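You operate a simulated robot arm through the tools that you are given. There is no shell and no other tool. Be economical: measure what you need, move in short steps, check, and stop when the job is done.

The job below is to be done with a simulated robot arm. You get a single attempt, and the scene is never put back.

Task
Shut the table drawer. Take the powder dish marked "72" from the right end of the sorting table and leave it on the top of the side counter. Fetch the sample cup from the right end of the sorting table and set it on the cream placard there. Switch the table switch on. Take the blue pad and put it in the carton in the cardboard box. Take the white jar on the top of the inspection bench and put it away on the left end of the long table. Take the yellow notes on the top of the inspection bench and put it away on the right kiosk desk. Shut the orange drawer. The order is free. Set down upright: white jar.

It is judged by the outcome, as a careful person would: the job done as asked, and still so three seconds after it is handed in. It fails if anything else is knocked over, pushed out of place, dropped, spilled or broken.

Robot
A 7-joint arm with a vacuum gripper on a trunk, on a base that drives. Base frame: it is fixed to the floor where the robot stands at the start and does not move with it; the origin is under the middle of the robot, x ahead of it, y to its left, z up. Readings come in m, rad, newtons and seconds.
With the tool pointing down near the work surface it reaches from about 0.1 to 0.8 m from the robot's upright axis, wherever it stands. Its first joint turns from -2.897 to 2.897 rad. Places, roughly: blue pad (6x5x4 cm) [5.4, 2.4, 0.9]; carton in the cardboard box (78x15 cm) [0.58, 1.74, 0.92]; left end of the long table (30x24 cm) [2.82, 2.18, 0.8]; orange drawer [1.8, 4.8, 0.5]; placard [1.25, 0.5, 0.75]; powder dish [1.25, 0.25, 0.75]; right kiosk desk [0.7, 5.7, 1]; sample cup [1.25, 0.25, 0.75]; table drawer [0.7, -0.1, 0.7]; table switch [4.5, 1.7, 0.9]; top of the side counter (18x44 cm) [3.58, 3.68, 0.9]; white jar [2, 4.5, 0.75]; yellow notes (19x14x4 cm) [2, 4.7, 0.8]. Payload 1.88 kg.
Tool frame: the origin (TCP) lies in the middle of the cups' lips, and z points out of the cups. The gripper has 1 cup of 0.032 m across, covering 0.032 by 0.032 m (tool x, y); the bellows give 0.014 m. With the vacuum on, a cup seals on a smooth face that it is pressed against (1 to 4 N); it does not hold porous or soft things. The pull reaches 41 N.
Orientation is told as [roll, pitch, yaw] about the base's x, y, z axes, in that order, counted from this pose: with the cups facing straight down, the tool's x points along the base's -x, its y along +y and its z along -z.

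Tools
- The arm moves only by the tool nudge_tool. Its argument "increments" is a list of rows, each an object of numbers (a shift or turn left out is 0, a gripper value left out holds the last): "x", "y", "z": the shift along the tool's x, y, z in m; "ax", "ay", "az": the turn, a rotation vector about the tool's x, y, z in rad. In form: [{"x": .., "y": .., "z": .., "ax": .., "ay": .., "az": ..}, ...]. A call has 1 to 10 rows; each row shifts and turns the commanded pose from where the row before left it, along the tool's axes as they then stand. "vac" is the vacuum: 1 switches it on, 0 off, set as the call begins (left out, the last holds). Each row takes 0.2 s and may step no farther than 0.05 m and 0.15 rad from the row before; otherwise, or with a gripper value out of range, the whole call is refused. Where a pose cannot be reached the arm comes as near as it can. A force on the tool above 40 N (or 10 N above the force at the start of the call, whichever is more), or a blocked arm, ends the call early, and 0.2 s more pass. The pull builds up within a second once a cup has sealed. Time passes only in rows, and 0.2 s behind the last, so rows that do not move give it time. The reply holds the time, the measured pose of the TCP, the force on the tool along the base axes and the pull of the vacuum, in the units named above and with some noise, with the torque about the TCP (base axes, N m) and any sound that the robot's microphone picked up.
- Cameras (640 x 400 px; columns grow to the right, rows downward): "scene" is now at [0.0217, 0.1666, 1.4441]; the picture's right is [0.04, -1.00, 0.00], its down [-0.68, -0.02, -0.73] and it looks along [0.73, 0.03, -0.68] (base axes); focal length 277 px, centre (320, 200). "wrist" rides on the gripper at [0.082, 0.014, -0.216] in the tool frame; the picture's right is [-0.17, 0.99, 0.00], its down [-0.91, -0.15, -0.37] and it looks along [-0.37, -0.06, 0.93] (tool axes); focal length 243 px, centre (320, 200). There is no depth. A picture from a camera that has moved, and an enlarged one, comes with that camera's place and axes in the base frame and with its lens.
- capture(camera): a new picture of that camera. No time passes.
- lift_body(by): slides the trunk up (or, below 0, down) by that many m; the arm and the scene camera ride with it, the base frame stays. It gives what a move gives, with no picture.
- steer(legs): drives the robot by 1 to 6 legs, each [ahead, left, turn to the left] in m, m and rad, along the robot's own axes; the way and the turn of a leg run together, so that a leg with both is an arc; at most 1.5 m and 3.142 rad a leg. The arm and the cameras ride along, it lands a little off, and it stops where it bumps. It gives what a move gives.
- head_to(pan, tilt): turns the head with the scene camera to pan (to the left, within 2.705 rad either way) and tilt (down, from -0.506 to 1.204), counted from straight ahead of the robot. It gives what a move gives.
- zoom(camera, box): a new picture of the part [left, top, right, bottom] of that camera's present view, enlarged. No time passes.
- finish_job(): hands the job in; it is judged then, once.

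Go step by step. Nothing tells you exact positions but the pictures and the camera data: compare them with the known pose of the tool, close in by small moves and look again before you grip or let go. The budget is 196 turns and 166 pictures, counting those below and the enlarged ones. Unless the task says otherwise, let go and move clear before handing in.

The tools are called as a command line: name --argument value ..., lists and objects as JSON in quotes. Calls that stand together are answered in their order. nudge_tool: Moves the arm, as the interface text tells. Its arguments: {"type":"object","properties":{"increments":{"type":"array","items":{"type":"object","properties":{"x":{"type":"number"},"y":{"type":"number"},"z":{"type":"number"},"ax":{"type":"number"},"ay":{"type":"number"},"az":{"type":"number"}}}},"vac":{"type":"number"}},"required":["increments"]} The other tools are called the same way: lift_body (by) slides the trunk up or down; steer (legs) drives the base; head_to (pan, tilt) turns the head that bears the scene camera; capture (camera) takes a picture; zoom (camera, box) takes an enlarged picture of a part of a camera's view; finish_job () hands the job in.

At the start:

```text
t: 0.0
ee_pos: [0.5231, 0.0888, 1.0209]
tool_rot: [-0.001, -0.001, -0.001]
force: [0.2, -0.6, 0.3]
wrist_torque: [-0.04, 0.03, 0.02]
pull: 0.0
trunk travel left (down, up): [-0.4, 0.19]
robot x, y, heading: [-0.0014, 0.002, 0.004]
head pan, tilt: [0.037, 0.752]
```

scene: 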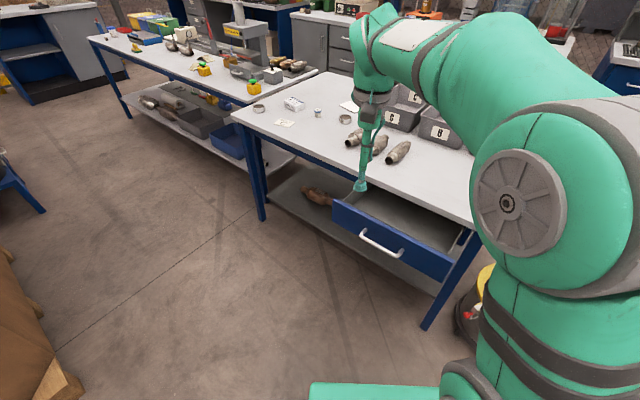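
wrist: 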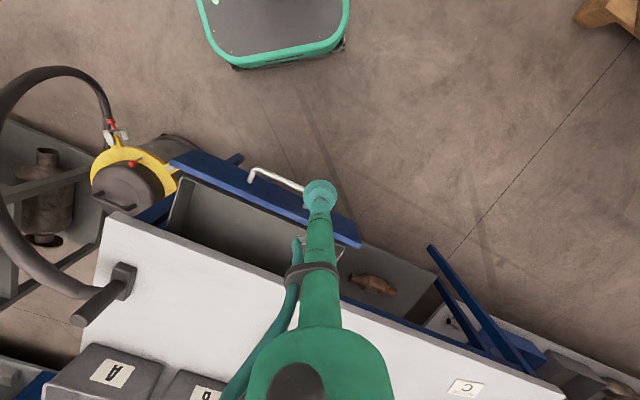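

I see the sorting table ahead, turned about 37° to me, with its blue drawer open. I'll look closer first.

zoom --camera "scene" --box '[220, 70, 480, 290]'

zoom --camera "scene" --box '[0, 0, 330, 160]'

head_to --pan 1.0 --tilt 0.35

capture --camera "scene"

```text
1.82 times, centred on (350, 180) of scene
camera zoom: at [0.0217, 0.1666, 1.4441], right [0.04, -1.0, 0.0], down [-0.68, -0.02, -0.73], along [0.73, 0.03, -0.68], focal length 503 px, centre (266, 236)
```

zoom: 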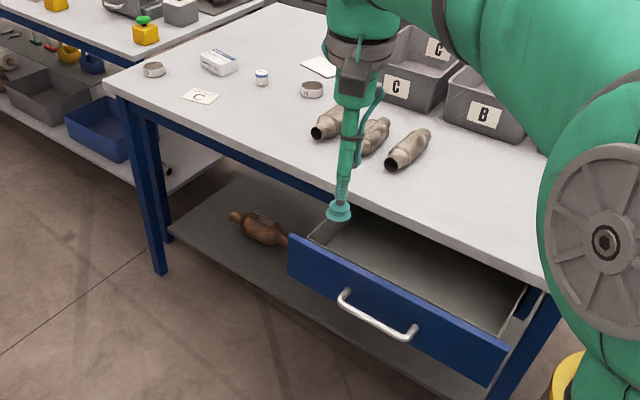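

```text
1.94 times, centred on (165, 80) of scene
camera zoom: at [0.0217, 0.1666, 1.4441], right [0.04, -1.0, 0.0], down [-0.68, -0.02, -0.73], along [0.73, 0.03, -0.68], focal length 537 px, centre (621, 433)
```

zoom: 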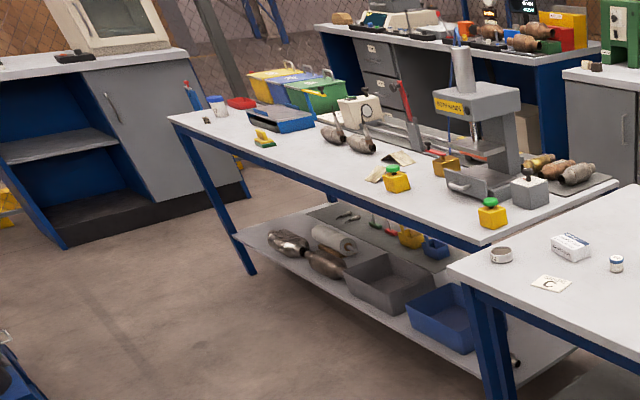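

```text
t: 1.2
ee_pos: [0.5233, 0.0899, 1.0195]
tool_rot: [-0.001, 0.001, 0.001]
force: [-0.9, -0.7, -0.5]
wrist_torque: [-0.01, 0.02, 0.0]
pull: 0.1
trunk travel left (down, up): [-0.4, 0.19]
robot x, y, heading: [-0.0007, 0.0006, -0.007]
head pan, tilt: [1.0, 0.351]
```

```text
161 pictures are left
camera scene: at [-0.0106, 0.242, 1.4799], right [0.84, -0.54, 0.0], down [-0.19, -0.29, -0.94], along [0.51, 0.79, -0.34], focal length 277 px, centre (320, 200)
```

scene: 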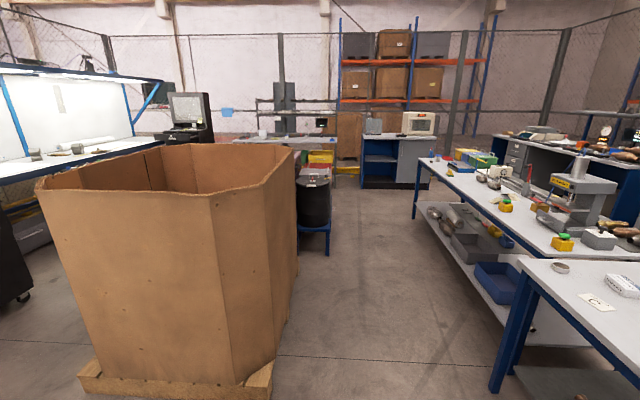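

The big cardboard box is on my left, with the long table and other benches beyond. I'll look around some more and zoom in on the far area.

zoom --camera "scene" --box '[0, 60, 160, 160]'

zoom --camera "scene" --box '[160, 70, 360, 195]'

zoom --camera "scene" --box '[340, 80, 540, 205]'

head_to --pan 0.2 --tilt 0.3

capture --camera "scene"

```text
4.00 times, centred on (80, 110) of scene
camera zoom: at [-0.0106, 0.242, 1.4799], right [0.84, -0.54, 0.0], down [-0.19, -0.29, -0.94], along [0.51, 0.79, -0.34], focal length 1107 px, centre (1280, 560)
```

zoom: 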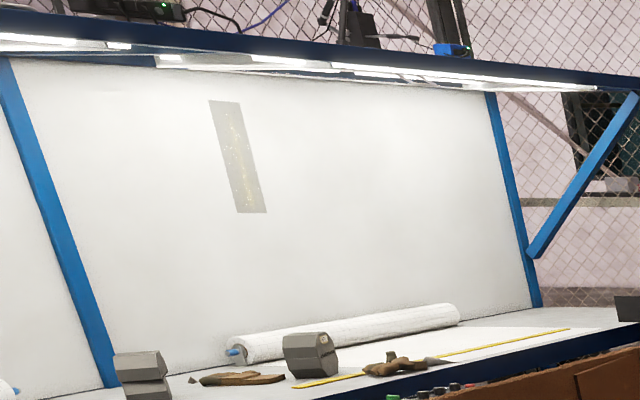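

```text
3.20 times, centred on (260, 132) of scene
camera zoom: at [-0.0106, 0.242, 1.4799], right [0.84, -0.54, 0.0], down [-0.19, -0.29, -0.94], along [0.51, 0.79, -0.34], focal length 886 px, centre (512, 416)
```

zoom: 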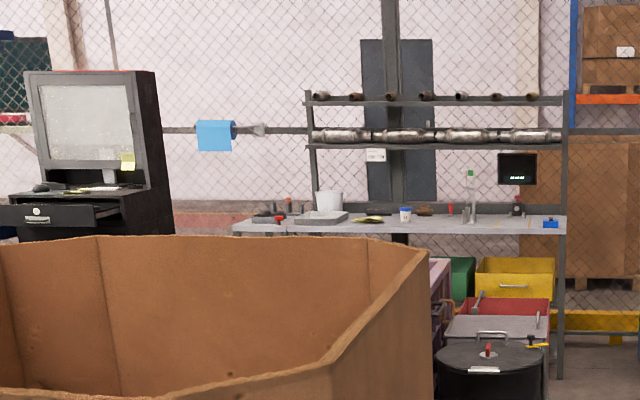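

```text
3.20 times, centred on (440, 142) of scene
camera zoom: at [-0.0106, 0.242, 1.4799], right [0.84, -0.54, 0.0], down [-0.19, -0.29, -0.94], along [0.51, 0.79, -0.34], focal length 886 px, centre (-64, 384)
```

zoom: 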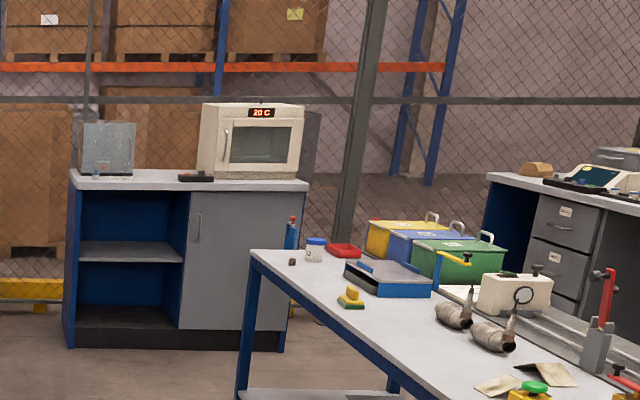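

```text
t: 2.4
ee_pos: [0.5227, 0.0902, 1.0208]
tool_rot: [0.0, -0.001, -0.001]
force: [-0.6, -0.2, 0.6]
wrist_torque: [0.06, 0.02, 0.01]
pull: 0.0
trunk travel left (down, up): [-0.4, 0.19]
robot x, y, heading: [0.0024, -0.0004, 0.002]
head pan, tilt: [0.201, 0.3]
```

```text
157 pictures are left
camera scene: at [0.0305, 0.1823, 1.4847], right [0.2, -0.98, 0.0], down [-0.29, -0.06, -0.96], along [0.94, 0.19, -0.3], focal length 277 px, centre (320, 200)
```

scene: 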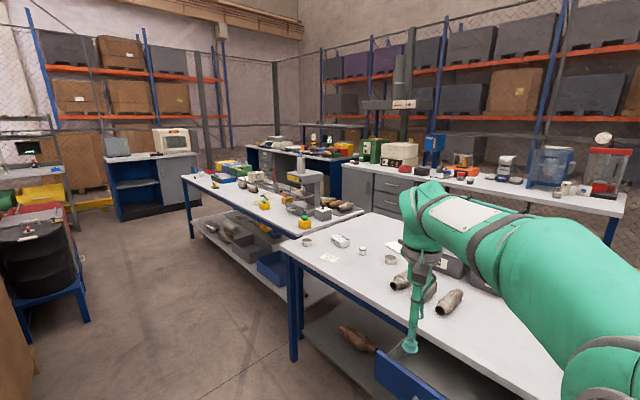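

The table stands about 0.8 m high and its normal is turned about -0.64 rad. I'll turn the robot to face it squarely, then work on the drawer.

steer --legs '[[0, 0, -0.64]]'

head_to --pan 0.3 --tilt 0.8

capture --camera "scene"

capture --camera "wrist"

```text
t: 4.5
ee_pos: [0.4764, -0.232, 1.0204]
tool_rot: [0.0, -0.002, -0.625]
force: [-0.1, 0.7, 0.0]
wrist_torque: [0.01, 0.0, -0.01]
pull: 0.0
trunk travel left (down, up): [-0.4, 0.19]
robot x, y, heading: [-0.0023, -0.0006, -0.627]
head pan, tilt: [0.201, 0.3]
```

```text
t: 5.4
ee_pos: [0.4768, -0.2314, 1.0206]
tool_rot: [0.0, 0.0, -0.625]
force: [1.2, -0.2, -0.7]
wrist_torque: [0.03, -0.01, 0.01]
pull: 0.0
trunk travel left (down, up): [-0.4, 0.19]
robot x, y, heading: [-0.0016, -0.0014, -0.625]
head pan, tilt: [0.3, 0.799]
```

```text
156 pictures are left
camera scene: at [0.1226, 0.1421, 1.4404], right [-0.32, -0.95, 0.0], down [-0.68, 0.23, -0.7], along [0.66, -0.22, -0.72], focal length 277 px, centre (320, 200)
```

scene: 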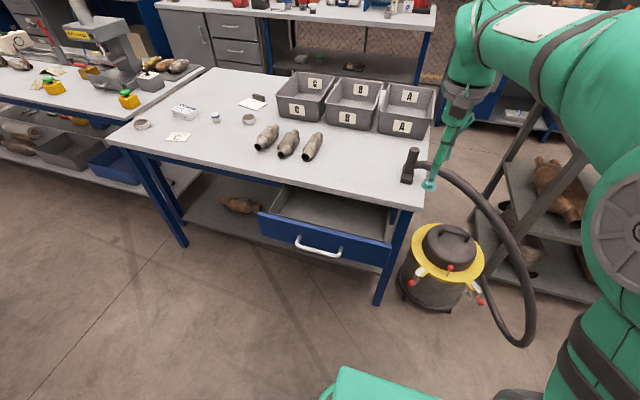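

```text
155 pictures are left
camera wrist: at [0.4176, -0.173, 1.2363], right [0.71, 0.7, 0.0], down [0.65, -0.66, 0.37], along [0.26, -0.27, -0.93], focal length 243 px, centre (320, 200)
```

wrist: 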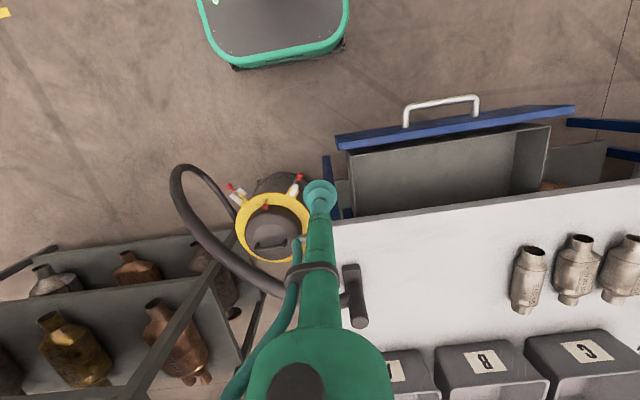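

The handle is at about (0.59, -0.007, 0.706). I'll drive left 0.25 to stand in front of it, then bring the tool in front of the handle and down.

steer --legs '[[0, 0.25, -0.02]]'

nudge_tool --increments '[{"x": 0.05}, {"x": 0.05}, {"x": 0.02}, {}, {"z": 0.05}, {"z": 0.05}, {"z": 0.05}, {"z": 0.04}]'

capture --camera "scene"

capture --camera "wrist"

```text
t: 7.2
ee_pos: [0.6194, -0.0401, 1.0201]
tool_rot: [-0.001, -0.001, -0.646]
force: [0.4, 0.0, 0.2]
wrist_torque: [0.0, -0.04, -0.01]
pull: 0.1
trunk travel left (down, up): [-0.4, 0.19]
robot x, y, heading: [0.1462, 0.2007, -0.642]
head pan, tilt: [0.3, 0.799]
```

```text
t: 9.0
ee_pos: [0.5254, 0.0328, 0.8295]
tool_rot: [0.0, 0.0, -0.645]
force: [0.0, 0.6, -0.5]
wrist_torque: [0.03, -0.03, 0.0]
pull: 0.1
trunk travel left (down, up): [-0.4, 0.19]
robot x, y, heading: [0.1477, 0.2032, -0.644]
head pan, tilt: [0.3, 0.799]
```

```text
154 pictures are left
camera scene: at [0.2745, 0.3419, 1.4404], right [-0.34, -0.94, 0.0], down [-0.67, 0.24, -0.7], along [0.66, -0.24, -0.72], focal length 277 px, centre (320, 200)
```

scene: 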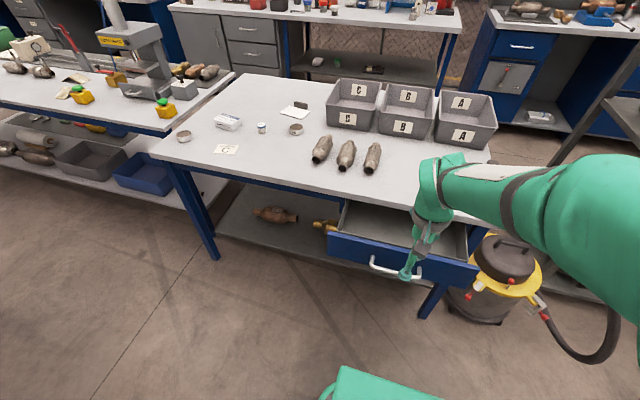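

```text
153 pictures are left
camera wrist: at [0.467, 0.093, 1.0451], right [0.73, 0.69, 0.0], down [0.64, -0.67, 0.37], along [0.26, -0.27, -0.93], focal length 243 px, centre (320, 200)
```

wrist: 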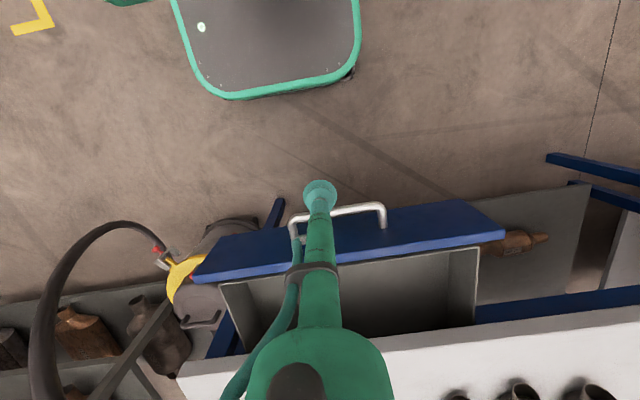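

The tool is in front of the handle. I'll lower it beside the bar and push forward in small steps.

nudge_tool --increments '[{"y": 0.01, "z": 0.05}, {"z": 0.05}, {"z": 0.045}, {"x": -0.03}, {"x": -0.03}, {"x": -0.03}, {"x": -0.03}, {"x": -0.03}]'

capture --camera "scene"

```text
refused: row 1 steps farther than a row can; nothing moved
```

```text
152 pictures are left
camera scene: at [0.2745, 0.3419, 1.4404], right [-0.34, -0.94, 0.0], down [-0.67, 0.24, -0.7], along [0.66, -0.24, -0.72], focal length 277 px, centre (320, 200)
```

scene: 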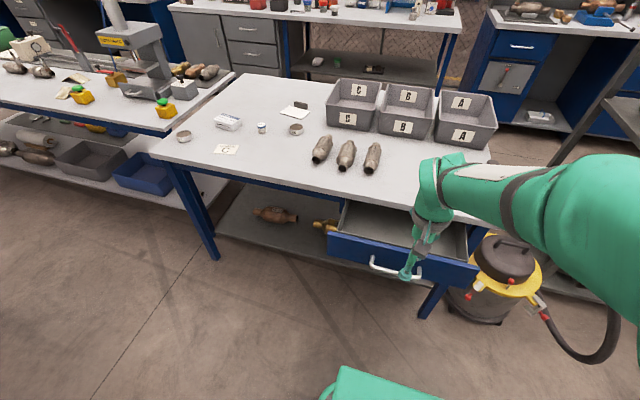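

Same plan, with steps kept within the limit.

nudge_tool --increments '[{"y": 0.01, "z": 0.045}, {"z": 0.05}, {"z": 0.05}, {"x": -0.03}, {"x": -0.03}, {"x": -0.03}, {"x": -0.03}, {"x": -0.03}]'

capture --camera "scene"

```text
t: 10.8
ee_pos: [0.6525, -0.0484, 0.6866]
tool_rot: [0.001, -0.002, -0.644]
force: [8.0, 9.6, 0.7]
wrist_torque: [-0.04, 0.42, 0.13]
pull: 0.1
trunk travel left (down, up): [-0.4, 0.19]
robot x, y, heading: [0.1493, 0.2044, -0.647]
head pan, tilt: [0.3, 0.799]
```

```text
151 pictures are left
camera scene: at [0.275, 0.3427, 1.4402], right [-0.34, -0.94, 0.0], down [-0.67, 0.24, -0.7], along [0.66, -0.24, -0.72], focal length 277 px, centre (320, 200)
```

scene: 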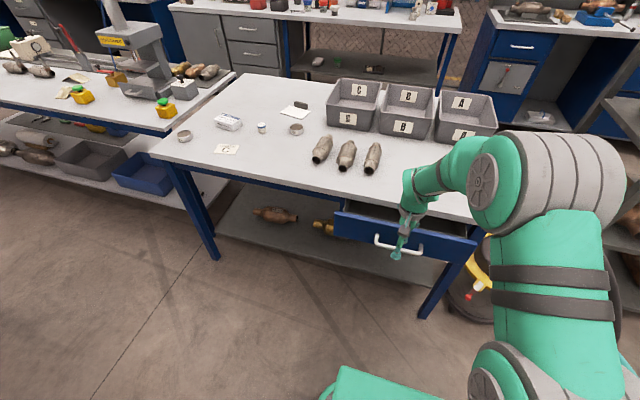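

The drawer is moving in. I'll push further.

nudge_tool --increments '[{"x": -0.02}, {"x": -0.02}, {"x": -0.02}, {"x": -0.02}]'

capture --camera "scene"

```text
t: 11.8
ee_pos: [0.7165, -0.0946, 0.6862]
tool_rot: [0.0, -0.001, -0.644]
force: [20.0, 25.8, 2.2]
wrist_torque: [-0.57, 0.86, 0.32]
pull: 0.0
trunk travel left (down, up): [-0.4, 0.19]
robot x, y, heading: [0.1529, 0.204, -0.643]
head pan, tilt: [0.3, 0.799]
```

```text
150 pictures are left
camera scene: at [0.2758, 0.3439, 1.4401], right [-0.34, -0.94, 0.0], down [-0.68, 0.24, -0.7], along [0.66, -0.24, -0.72], focal length 277 px, centre (320, 200)
```

scene: 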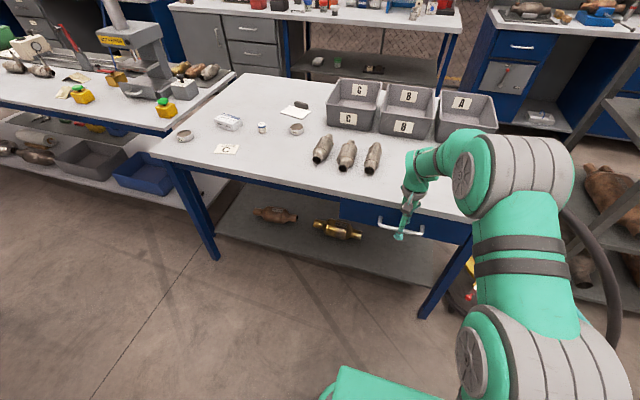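

The force is building, mostly sideways. I'll zoom in to see the drawer gap.

zoom --camera "scene" --box '[320, 150, 500, 270]'

capture --camera "wrist"

```text
3.33 times, centred on (410, 210) of scene
camera zoom: at [0.2758, 0.3439, 1.4401], right [-0.34, -0.94, 0.0], down [-0.68, 0.24, -0.7], along [0.66, -0.24, -0.72], focal length 922 px, centre (20, 167)
```

zoom: 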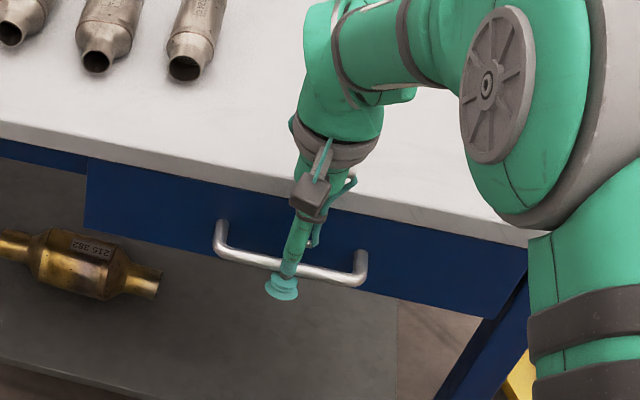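

```text
148 pictures are left
camera wrist: at [0.6583, -0.0348, 0.9012], right [0.72, 0.69, 0.0], down [0.64, -0.67, 0.38], along [0.26, -0.27, -0.93], focal length 243 px, centre (320, 200)
```

wrist: 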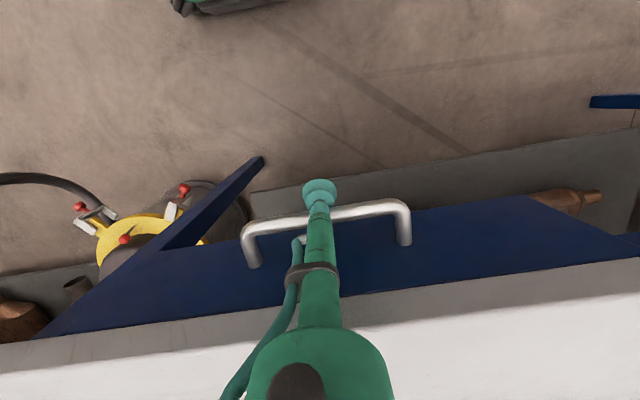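

The drawer looks nearly shut. I'll push a little more to reach the stop.

nudge_tool --increments '[{"x": -0.01}, {"x": -0.01}, {}]'

zoom --camera "scene" --box '[320, 150, 500, 270]'

```text
t: 12.4
ee_pos: [0.7207, -0.0999, 0.6806]
tool_rot: [0.002, 0.019, -0.649]
force: [-2.0, 3.3, 3.2]
wrist_torque: [0.02, 0.16, -0.04]
pull: 0.0
trunk travel left (down, up): [-0.4, 0.19]
robot x, y, heading: [0.1471, 0.201, -0.646]
head pan, tilt: [0.3, 0.799]
stopped in row 2: the force on the tool passed its limit at 47 N (the readings are from after the stop); the commanded pose is now the measured one
```

```text
3.33 times, centred on (410, 210) of scene
camera zoom: at [0.2741, 0.3431, 1.4403], right [-0.34, -0.94, 0.0], down [-0.67, 0.24, -0.7], along [0.66, -0.24, -0.72], focal length 922 px, centre (20, 167)
```

zoom: 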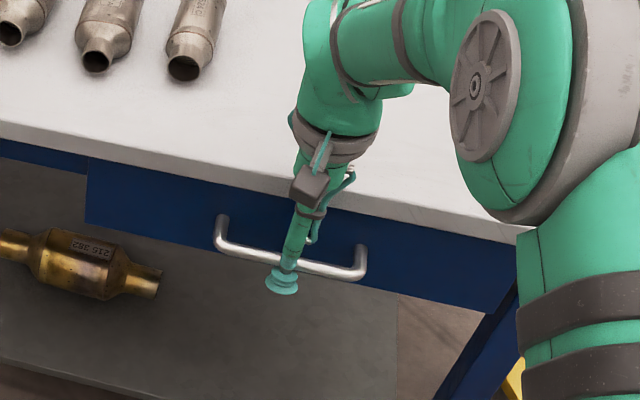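

It stopped firmly, probably shut. I'll back off, raise the tool and check.

nudge_tool --increments '[{"x": 0.04}, {"x": 0.05}, {"x": 0.05}, {"x": 0.05}, {"z": -0.05}, {"z": -0.05}, {"z": -0.05}]'

zoom --camera "scene" --box '[320, 150, 500, 270]'

capture --camera "wrist"

```text
t: 13.5
ee_pos: [0.5595, 0.0195, 0.6911]
tool_rot: [-0.007, 0.045, -0.646]
force: [1.2, 3.7, -20.7]
wrist_torque: [0.2, 0.38, 0.04]
pull: 0.0
trunk travel left (down, up): [-0.4, 0.19]
robot x, y, heading: [0.151, 0.1997, -0.644]
head pan, tilt: [0.3, 0.799]
stopped in row 5: the force on the tool passed its limit at 89 N (the readings are from after the stop); the commanded pose is now the measured one
```

```text
3.33 times, centred on (410, 210) of scene
camera zoom: at [0.2751, 0.3417, 1.4398], right [-0.34, -0.94, 0.0], down [-0.68, 0.24, -0.7], along [0.66, -0.24, -0.72], focal length 922 px, centre (20, 167)
```

zoom: 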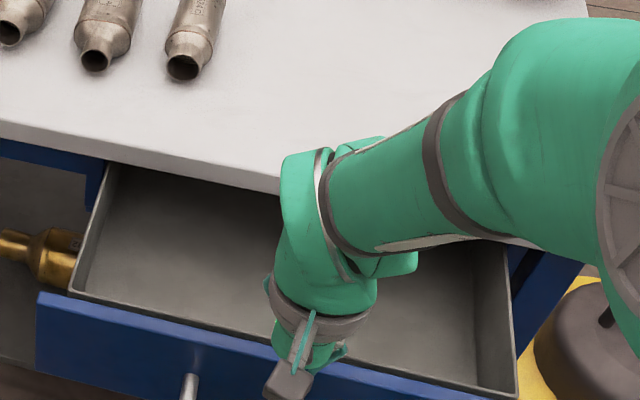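

```text
145 pictures are left
camera wrist: at [0.5111, 0.0746, 0.9111], right [0.73, 0.69, -0.01], down [0.65, -0.68, 0.33], along [0.22, -0.25, -0.94], focal length 243 px, centre (320, 200)
```

wrist: 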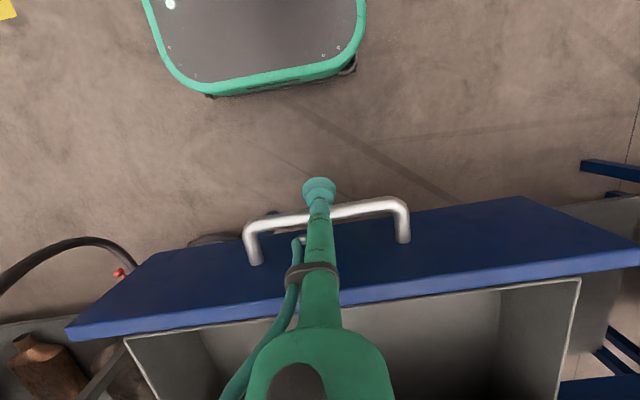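

The drawer came back out with the tool: something on the tool is hooked on the handle. I'll look closely.

zoom --camera "wrist" --box '[240, 160, 420, 272]'

head_to --pan 0.3 --tilt 1.1

capture --camera "scene"

```text
3.56 times, centred on (330, 216) of wrist
camera zoom: at [0.5111, 0.0746, 0.9111], right [0.73, 0.69, -0.01], down [0.65, -0.68, 0.33], along [0.22, -0.25, -0.94], focal length 863 px, centre (284, 143)
```

zoom: 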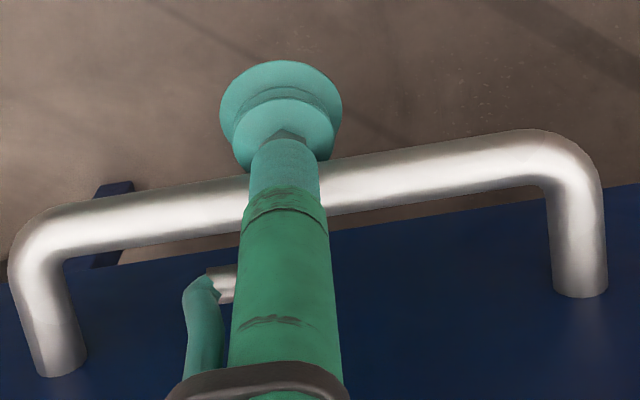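

```text
t: 14.3
ee_pos: [0.5618, 0.0184, 0.6918]
tool_rot: [-0.006, 0.045, -0.648]
force: [2.3, 4.8, -41.6]
wrist_torque: [0.24, 0.51, 0.03]
pull: 0.0
trunk travel left (down, up): [-0.4, 0.19]
robot x, y, heading: [0.1477, 0.2017, -0.641]
head pan, tilt: [0.3, 1.1]
```

```text
143 pictures are left
camera scene: at [0.2595, 0.3474, 1.4182], right [-0.34, -0.94, 0.0], down [-0.84, 0.3, -0.45], along [0.43, -0.15, -0.89], focal length 277 px, centre (320, 200)
```

scene: 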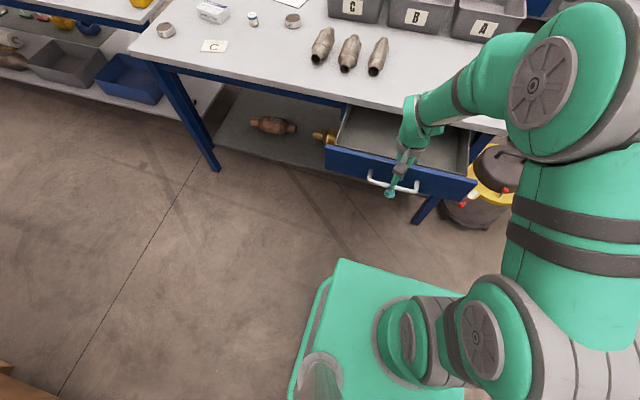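

The cup's flange is caught under the bar, pressing upward. I'll lower the tool a little to free it, then back away and check.

nudge_tool --increments '[{"z": 0.01}, {"z": 0.01}, {}]'

nudge_tool --increments '[{"x": 0.01}, {"x": 0.01}, {"x": 0.01}, {"x": 0.01}]'

zoom --camera "wrist" --box '[200, 140, 460, 302]'

```text
t: 15.1
ee_pos: [0.5629, 0.0175, 0.6762]
tool_rot: [-0.003, 0.037, -0.646]
force: [-3.7, -6.2, 7.9]
wrist_torque: [0.34, -0.08, -0.13]
pull: 0.1
trunk travel left (down, up): [-0.4, 0.19]
robot x, y, heading: [0.1482, 0.1986, -0.649]
head pan, tilt: [0.3, 1.1]
```

```text
t: 16.1
ee_pos: [0.5279, 0.0435, 0.6751]
tool_rot: [-0.003, 0.04, -0.648]
force: [-11.4, -14.3, 7.7]
wrist_torque: [0.61, -0.4, -0.17]
pull: 0.0
trunk travel left (down, up): [-0.4, 0.19]
robot x, y, heading: [0.1441, 0.2026, -0.647]
head pan, tilt: [0.3, 1.1]
```

```text
2.46 times, centred on (330, 221) of wrist
camera zoom: at [0.4785, 0.0984, 0.8947], right [0.73, 0.69, -0.01], down [0.65, -0.68, 0.34], along [0.23, -0.25, -0.94], focal length 597 px, centre (295, 148)
```

zoom: 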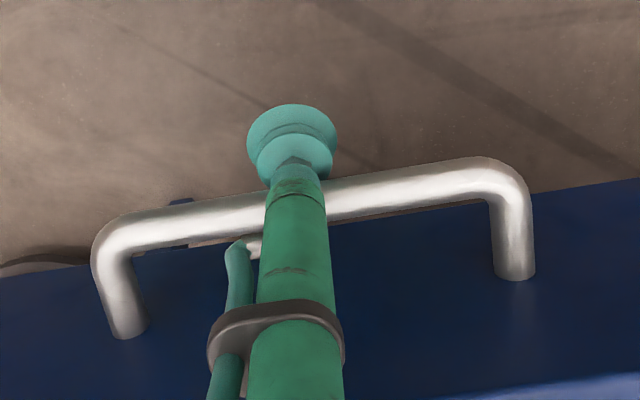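

The tool still drags the handle. I'll zoom in from the scene camera to see how it's caught.

zoom --camera "scene" --box '[355, 150, 435, 210]'

zoom --camera "wrist" --box '[270, 170, 370, 232]'

```text
6.67 times, centred on (395, 180) of scene
camera zoom: at [0.2565, 0.347, 1.4188], right [-0.34, -0.94, 0.0], down [-0.84, 0.3, -0.45], along [0.43, -0.15, -0.89], focal length 1845 px, centre (-180, 333)
```

zoom: 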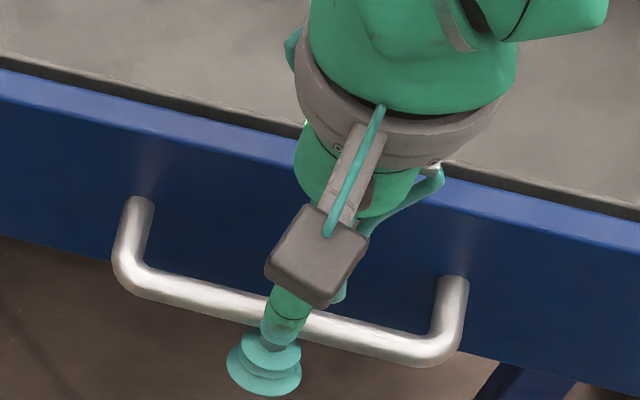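

```text
6.40 times, centred on (320, 201) of wrist
camera zoom: at [0.4785, 0.0984, 0.8947], right [0.73, 0.69, -0.01], down [0.65, -0.68, 0.34], along [0.23, -0.25, -0.94], focal length 1553 px, centre (320, 194)
```

zoom: 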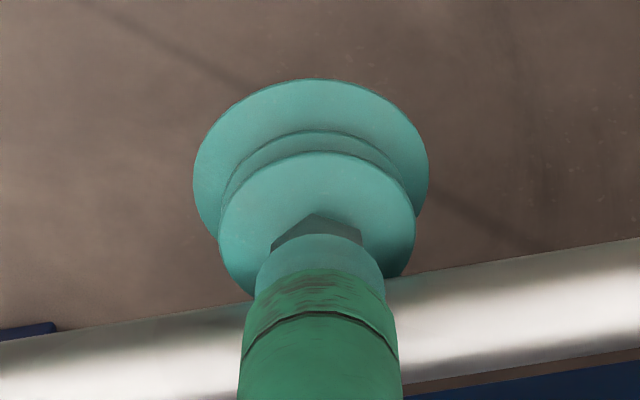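

The bar seems wedged between the cup's flange and the hose nipple, with the tool slightly pitched. I'll centre the height and undo the pitch, then read the forces.

nudge_tool --increments '[{"x": -0.012, "z": -0.004}, {"ay": -0.04}, {}]'

nudge_tool --increments '[{"z": -0.003}, {}]'

```text
t: 16.9
ee_pos: [0.5387, 0.0356, 0.6791]
tool_rot: [-0.002, 0.0, -0.65]
force: [-7.7, -8.5, 4.4]
wrist_torque: [0.34, -0.18, -0.09]
pull: 0.0
trunk travel left (down, up): [-0.4, 0.19]
robot x, y, heading: [0.1485, 0.2015, -0.652]
head pan, tilt: [0.3, 1.1]
```

```text
t: 17.5
ee_pos: [0.5391, 0.0346, 0.6825]
tool_rot: [-0.002, -0.002, -0.648]
force: [-8.1, -12.8, 2.4]
wrist_torque: [0.45, -0.21, -0.1]
pull: 0.1
trunk travel left (down, up): [-0.4, 0.19]
robot x, y, heading: [0.1506, 0.2026, -0.645]
head pan, tilt: [0.3, 1.1]
```

There's still a sideways load. I'll relax it by shifting right a little, and try a small yaw to break the wedge.

nudge_tool --increments '[{"y": -0.01}, {"y": -0.01}, {}]'

nudge_tool --increments '[{"az": 0.1}, {"az": 0.1}, {}]'

zoom --camera "wrist" --box '[200, 140, 460, 302]'

```text
t: 17.9
ee_pos: [0.5414, 0.0314, 0.6853]
tool_rot: [0.004, -0.008, -0.644]
force: [3.7, 5.3, 0.6]
wrist_torque: [-0.09, 0.13, 0.04]
pull: 0.2
trunk travel left (down, up): [-0.4, 0.19]
robot x, y, heading: [0.1493, 0.2003, -0.642]
head pan, tilt: [0.3, 1.1]
stopped in row 2: the force on the tool passed its limit at 49 N (the readings are from after the stop); the commanded pose is now the measured one
```

```text
t: 18.7
ee_pos: [0.5392, 0.0304, 0.6836]
tool_rot: [0.005, -0.008, -0.848]
force: [-1.3, 0.1, 0.5]
wrist_torque: [-0.01, 0.02, 0.01]
pull: 0.0
trunk travel left (down, up): [-0.4, 0.19]
robot x, y, heading: [0.1485, 0.2049, -0.645]
head pan, tilt: [0.3, 1.1]
```

```text
2.46 times, centred on (330, 221) of wrist
camera zoom: at [0.4934, 0.1025, 0.9], right [0.85, 0.53, 0.0], down [0.49, -0.79, 0.38], along [0.2, -0.32, -0.93], focal length 597 px, centre (295, 148)
```

zoom: 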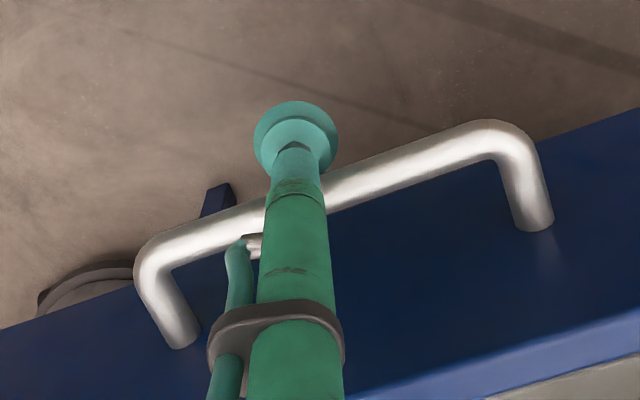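

The forces are now near zero after the yaw. I'll try backing away slowly along the robot's backward direction.

nudge_tool --increments '[{"x": 0.01, "y": 0.002}, {"x": 0.01, "y": 0.002}, {"x": 0.01, "y": 0.002}, {}]'

zoom --camera "wrist" --box '[200, 140, 460, 302]'

```text
t: 19.7
ee_pos: [0.5247, 0.0583, 0.6832]
tool_rot: [0.003, -0.006, -0.846]
force: [0.1, 0.2, 0.3]
wrist_torque: [-0.01, 0.02, -0.01]
pull: 0.1
trunk travel left (down, up): [-0.4, 0.19]
robot x, y, heading: [0.1514, 0.2034, -0.634]
head pan, tilt: [0.3, 1.1]
```

```text
2.46 times, centred on (330, 221) of wrist
camera zoom: at [0.4787, 0.1296, 0.8995], right [0.85, 0.53, 0.01], down [0.49, -0.78, 0.38], along [0.21, -0.32, -0.92], focal length 597 px, centre (295, 148)
```

zoom: 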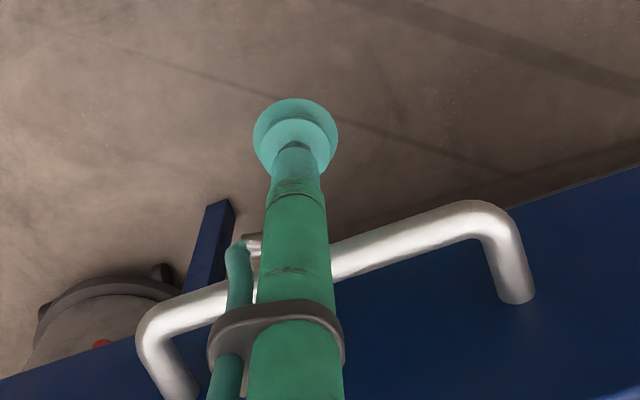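

Free now. I'll retreat, raise the tool, and next time press the drawer's panel with the tool held horizontally, so nothing can hook.

nudge_tool --increments '[{"x": 0.04, "y": 0.008}, {"x": 0.04, "y": 0.008}, {"az": -0.1}, {"az": -0.1}, {"z": -0.05}, {"z": -0.05}, {"z": -0.05}, {"z": -0.05}, {"z": -0.05}, {"z": -0.05}]'

nudge_tool --increments '[{"x": -0.04, "ay": -0.15}, {"x": -0.04, "ay": -0.15}, {"ay": -0.15}, {"ay": -0.15}, {"ay": -0.15}, {"ay": -0.15}, {"ay": -0.15}, {"ay": -0.15}, {"ay": -0.15}, {"ay": -0.15}]'

capture --camera "scene"

capture --camera "wrist"

```text
t: 21.9
ee_pos: [0.4804, 0.1283, 0.9852]
tool_rot: [0.0, -0.008, -0.643]
force: [-0.2, 0.4, -0.3]
wrist_torque: [-0.01, -0.01, 0.02]
pull: 0.0
trunk travel left (down, up): [-0.4, 0.19]
robot x, y, heading: [0.1491, 0.2033, -0.646]
head pan, tilt: [0.3, 1.1]
```

```text
t: 24.1
ee_pos: [0.5448, 0.0815, 0.9911]
tool_rot: [0.084, -1.509, -0.73]
force: [-0.8, -0.7, -0.1]
wrist_torque: [-0.02, 0.01, 0.02]
pull: 0.0
trunk travel left (down, up): [-0.4, 0.19]
robot x, y, heading: [0.1452, 0.2054, -0.642]
head pan, tilt: [0.3, 1.1]
```

```text
137 pictures are left
camera scene: at [0.2575, 0.3488, 1.4187], right [-0.34, -0.94, 0.0], down [-0.84, 0.3, -0.45], along [0.43, -0.15, -0.89], focal length 277 px, centre (320, 200)
```

scene: 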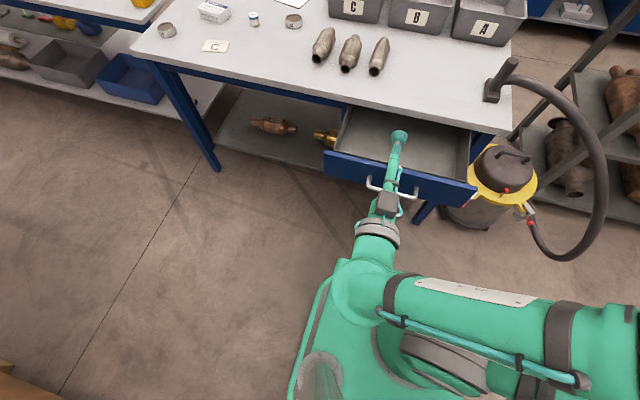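

```text
136 pictures are left
camera wrist: at [0.3756, 0.2252, 0.9227], right [0.6, 0.78, 0.17], down [-0.35, 0.06, 0.94], along [0.72, -0.62, 0.31], focal length 243 px, centre (320, 200)
```

wrist: 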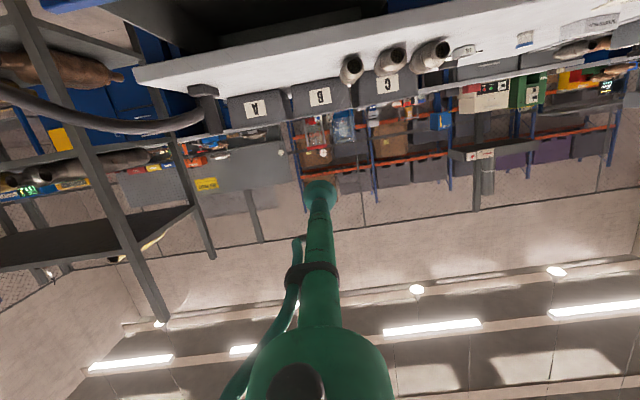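

The horizontal tool works. I'll shift left of the handle and lower to panel height, using the trunk and the arm.

nudge_tool --increments '[{"y": 0.045}, {"y": 0.04}]'

lift_body --by -0.2

nudge_tool --increments '[{"x": 0.05, "ay": -0.05}, {"x": 0.04}, {}]'

capture --camera "scene"

```text
t: 24.7
ee_pos: [0.596, 0.1503, 0.9896]
tool_rot: [0.056, -1.506, -0.7]
force: [-0.8, 0.1, 0.1]
wrist_torque: [0.0, 0.02, 0.01]
pull: 0.0
trunk travel left (down, up): [-0.4, 0.19]
robot x, y, heading: [0.151, 0.2036, -0.641]
head pan, tilt: [0.3, 1.1]
```

```text
t: 26.9
ee_pos: [0.5958, 0.1508, 0.7899]
tool_rot: [0.045, -1.507, -0.69]
force: [-0.1, 0.6, -0.6]
wrist_torque: [0.01, 0.0, -0.01]
pull: 0.0
trunk travel left (down, up): [-0.2, 0.39]
robot x, y, heading: [0.1479, 0.2041, -0.642]
head pan, tilt: [0.3, 1.1]
```

```text
t: 27.7
ee_pos: [0.5935, 0.1524, 0.6998]
tool_rot: [0.244, -1.557, -0.888]
force: [-0.9, -0.7, 0.2]
wrist_torque: [-0.02, 0.0, -0.01]
pull: 0.0
trunk travel left (down, up): [-0.2, 0.39]
robot x, y, heading: [0.1497, 0.2012, -0.647]
head pan, tilt: [0.3, 1.1]
```

```text
135 pictures are left
camera scene: at [0.2576, 0.3489, 1.2186], right [-0.34, -0.94, 0.0], down [-0.84, 0.3, -0.45], along [0.43, -0.15, -0.89], focal length 277 px, centre (320, 200)
```

scene: 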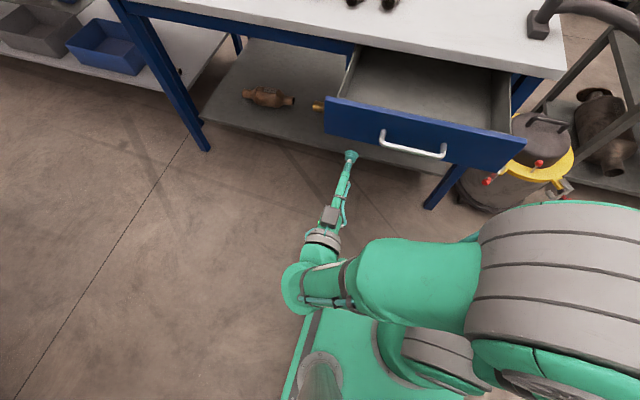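

The cup is facing the panel left of the handle at z 0.70. Pushing forward now.

nudge_tool --increments '[{"z": 0.04}, {"z": 0.04}, {"z": 0.025}, {"z": 0.025}, {"z": 0.025}, {"z": 0.025}, {"z": 0.025}, {"z": 0.025}]'

nudge_tool --increments '[{"z": 0.02}, {"z": 0.02}, {"z": 0.015}, {"z": 0.01}, {"z": 0.01}, {"z": 0.01}]'

capture --camera "scene"

```text
t: 29.5
ee_pos: [0.7785, 0.0164, 0.6945]
tool_rot: [0.191, -1.557, -0.838]
force: [0.5, -0.5, 0.0]
wrist_torque: [-0.05, 0.02, -0.02]
pull: 0.0
trunk travel left (down, up): [-0.2, 0.39]
robot x, y, heading: [0.1476, 0.2035, -0.64]
head pan, tilt: [0.3, 1.1]
```

```text
t: 30.9
ee_pos: [0.8449, -0.035, 0.6952]
tool_rot: [0.161, -1.556, -0.805]
force: [-4.3, 4.9, -0.5]
wrist_torque: [-0.01, 0.0, -0.04]
pull: 0.0
trunk travel left (down, up): [-0.2, 0.39]
robot x, y, heading: [0.1462, 0.2019, -0.643]
head pan, tilt: [0.3, 1.1]
```

```text
134 pictures are left
camera scene: at [0.2575, 0.3493, 1.2185], right [-0.34, -0.94, 0.0], down [-0.84, 0.3, -0.45], along [0.43, -0.15, -0.89], focal length 277 px, centre (320, 200)
```

scene: 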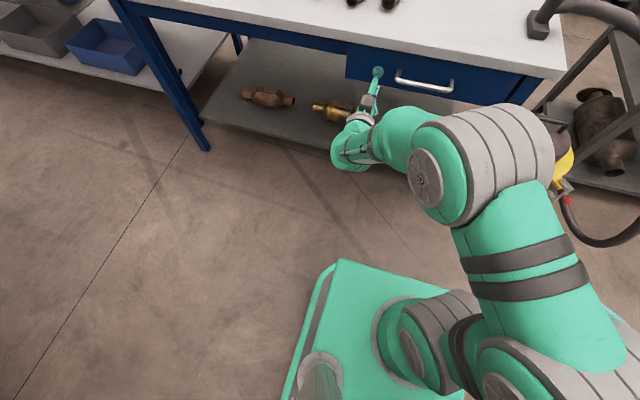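

The force now points straight against the push, as it should. I'll go on until it firmly stops.

nudge_tool --increments '[{"z": 0.008}, {"z": 0.008}, {"z": 0.008}, {"z": 0.008}, {}]'

zoom --camera "scene" --box '[330, 20, 570, 170]'

```text
t: 31.3
ee_pos: [0.8455, -0.0356, 0.694]
tool_rot: [0.195, -1.557, -0.837]
force: [-22.5, 12.2, 6.7]
wrist_torque: [0.21, 0.09, 0.1]
pull: 0.0
trunk travel left (down, up): [-0.2, 0.39]
robot x, y, heading: [0.149, 0.2033, -0.643]
head pan, tilt: [0.3, 1.1]
stopped in row 1: the force on the tool passed its limit at 52 N (the readings are from after the stop); the commanded pose is now the measured one
```

```text
2.67 times, centred on (450, 95) of scene
camera zoom: at [0.2551, 0.3504, 1.2188], right [-0.34, -0.94, 0.0], down [-0.84, 0.3, -0.46], along [0.43, -0.15, -0.89], focal length 738 px, centre (-27, 480)
```

zoom: 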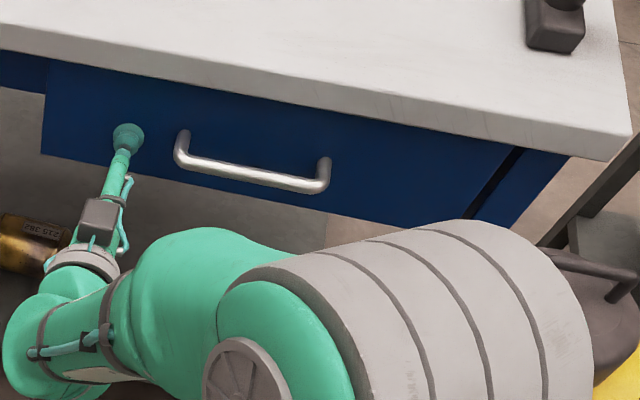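

That's a hard stop; the drawer is shut. I'll back off and confirm it stays.

nudge_tool --increments '[{"z": -0.02}, {"z": -0.04}, {"z": -0.05}, {"z": -0.05}, {"z": -0.05}, {"z": -0.05}]'

lift_body --by 0.3

nudge_tool --increments '[{"ay": 0.15}, {"ay": 0.15}, {"ay": 0.15}, {"ay": 0.15}, {"ay": 0.15}, {"ay": 0.15}, {"ay": 0.15}, {"ay": 0.15}, {"ay": 0.15}, {"ay": 0.15}]'

capture --camera "scene"

```text
t: 32.7
ee_pos: [0.6394, 0.1167, 0.6958]
tool_rot: [0.059, -1.555, -0.699]
force: [-0.6, -0.2, 0.0]
wrist_torque: [-0.02, 0.07, 0.03]
pull: 0.0
trunk travel left (down, up): [-0.2, 0.39]
robot x, y, heading: [0.1495, 0.2018, -0.639]
head pan, tilt: [0.3, 1.1]
```

```text
t: 35.7
ee_pos: [0.6404, 0.1184, 0.9975]
tool_rot: [0.113, -1.554, -0.756]
force: [0.6, 0.2, -0.1]
wrist_torque: [0.02, 0.01, 0.0]
pull: 0.0
trunk travel left (down, up): [-0.5, 0.09]
robot x, y, heading: [0.1485, 0.2057, -0.639]
head pan, tilt: [0.3, 1.1]
```

```text
t: 37.9
ee_pos: [0.6393, 0.1179, 0.9968]
tool_rot: [0.004, -0.051, -0.643]
force: [-0.6, 0.7, 0.1]
wrist_torque: [0.0, 0.0, 0.0]
pull: 0.0
trunk travel left (down, up): [-0.5, 0.09]
robot x, y, heading: [0.1513, 0.2029, -0.642]
head pan, tilt: [0.3, 1.1]
```

```text
132 pictures are left
camera scene: at [0.2572, 0.3493, 1.5186], right [-0.34, -0.94, 0.0], down [-0.84, 0.3, -0.45], along [0.43, -0.15, -0.89], focal length 277 px, centre (320, 200)
```

scene: 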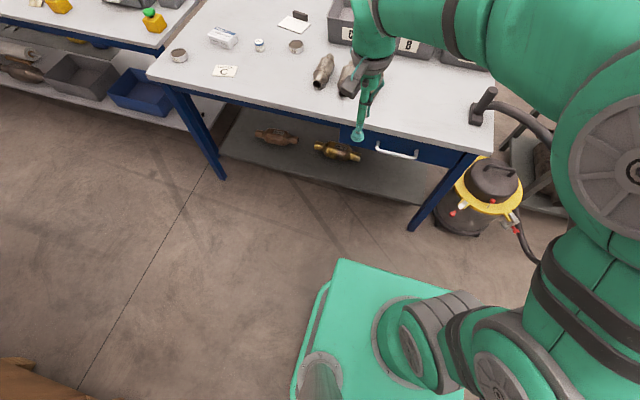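

The drawer is shut. Next are the items on the table: I'll drive left along the table and a little closer, then look at the dishes and the cup.

steer --legs '[[0.0, 0.5, 0.0], [0.12, 0.0, 0.0]]'

head_to --pan 0.0 --tilt 0.8

capture --camera "scene"

capture --camera "wrist"

```text
t: 41.7
ee_pos: [1.0384, 0.4461, 0.9962]
tool_rot: [0.0, -0.055, -0.65]
force: [0.8, 0.4, 0.1]
wrist_torque: [-0.02, -0.05, 0.0]
pull: 0.1
trunk travel left (down, up): [-0.5, 0.09]
robot x, y, heading: [0.5487, 0.5354, -0.647]
head pan, tilt: [0.3, 1.1]
```

```text
t: 42.5
ee_pos: [1.0386, 0.4463, 0.9968]
tool_rot: [0.001, -0.053, -0.651]
force: [-0.4, -0.2, 0.4]
wrist_torque: [0.0, -0.01, 0.0]
pull: 0.1
trunk travel left (down, up): [-0.5, 0.09]
robot x, y, heading: [0.5473, 0.5402, -0.651]
head pan, tilt: [0.0, 0.799]
```

```text
131 pictures are left
camera scene: at [0.6615, 0.6538, 1.5403], right [-0.6, -0.8, 0.0], down [-0.57, 0.43, -0.7], along [0.56, -0.42, -0.72], focal length 277 px, centre (320, 200)
```

scene: 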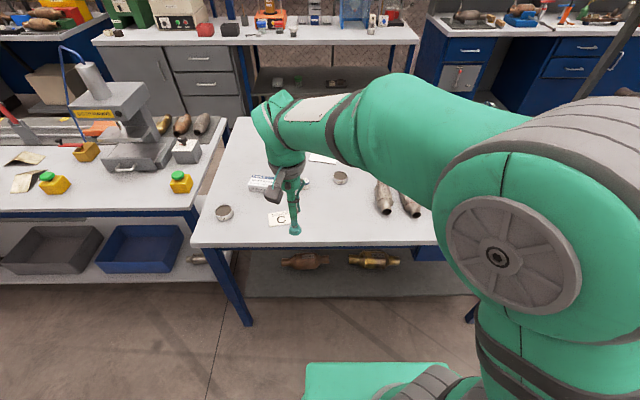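

```text
130 pictures are left
camera wrist: at [0.9708, 0.5145, 1.2074], right [0.73, 0.68, 0.01], down [0.62, -0.66, 0.42], along [0.3, -0.3, -0.91], focal length 243 px, centre (320, 200)
```

wrist: 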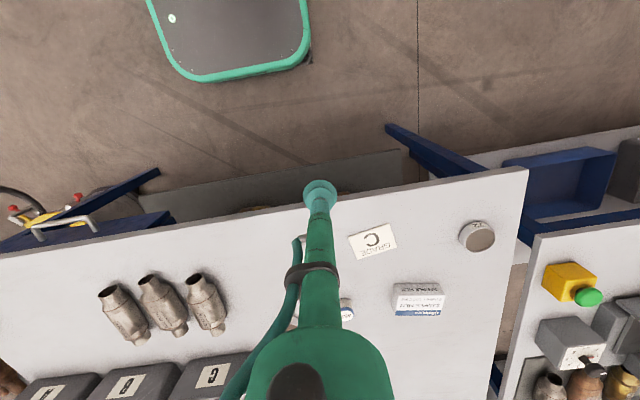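

The dish at the left corner may carry the 72 label. I'll zoom in on both dishes and the other items.

zoom --camera "wrist" --box '[330, 200, 530, 325]'

zoom --camera "scene" --box '[200, 140, 360, 240]'

```text
3.20 times, centred on (430, 262) of wrist
camera zoom: at [0.9708, 0.5145, 1.2074], right [0.73, 0.68, 0.01], down [0.62, -0.66, 0.42], along [0.3, -0.3, -0.91], focal length 776 px, centre (-32, 0)
```

zoom: 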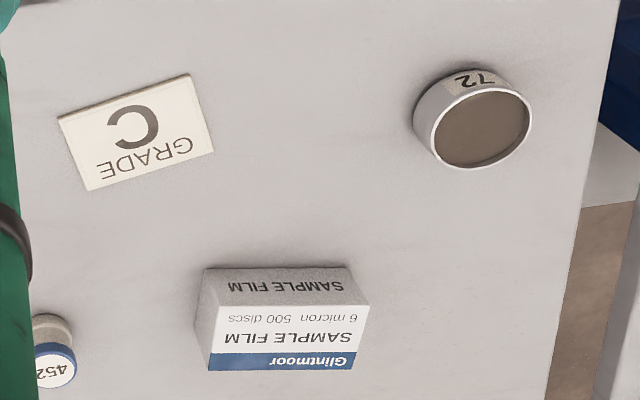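

```text
4.00 times, centred on (280, 190) of scene
camera zoom: at [0.6615, 0.6538, 1.5403], right [-0.6, -0.8, 0.0], down [-0.57, 0.43, -0.7], along [0.56, -0.42, -0.72], focal length 1107 px, centre (480, 240)
```

zoom: 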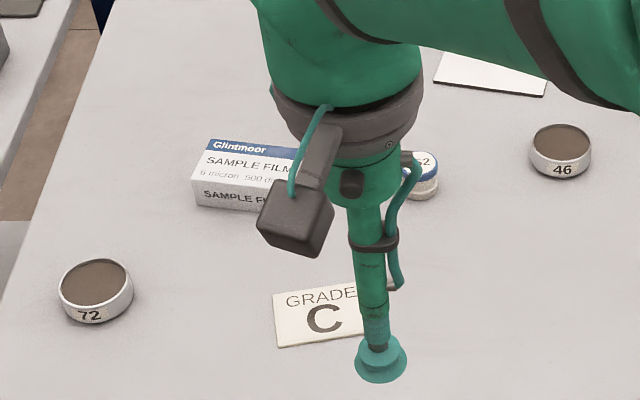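

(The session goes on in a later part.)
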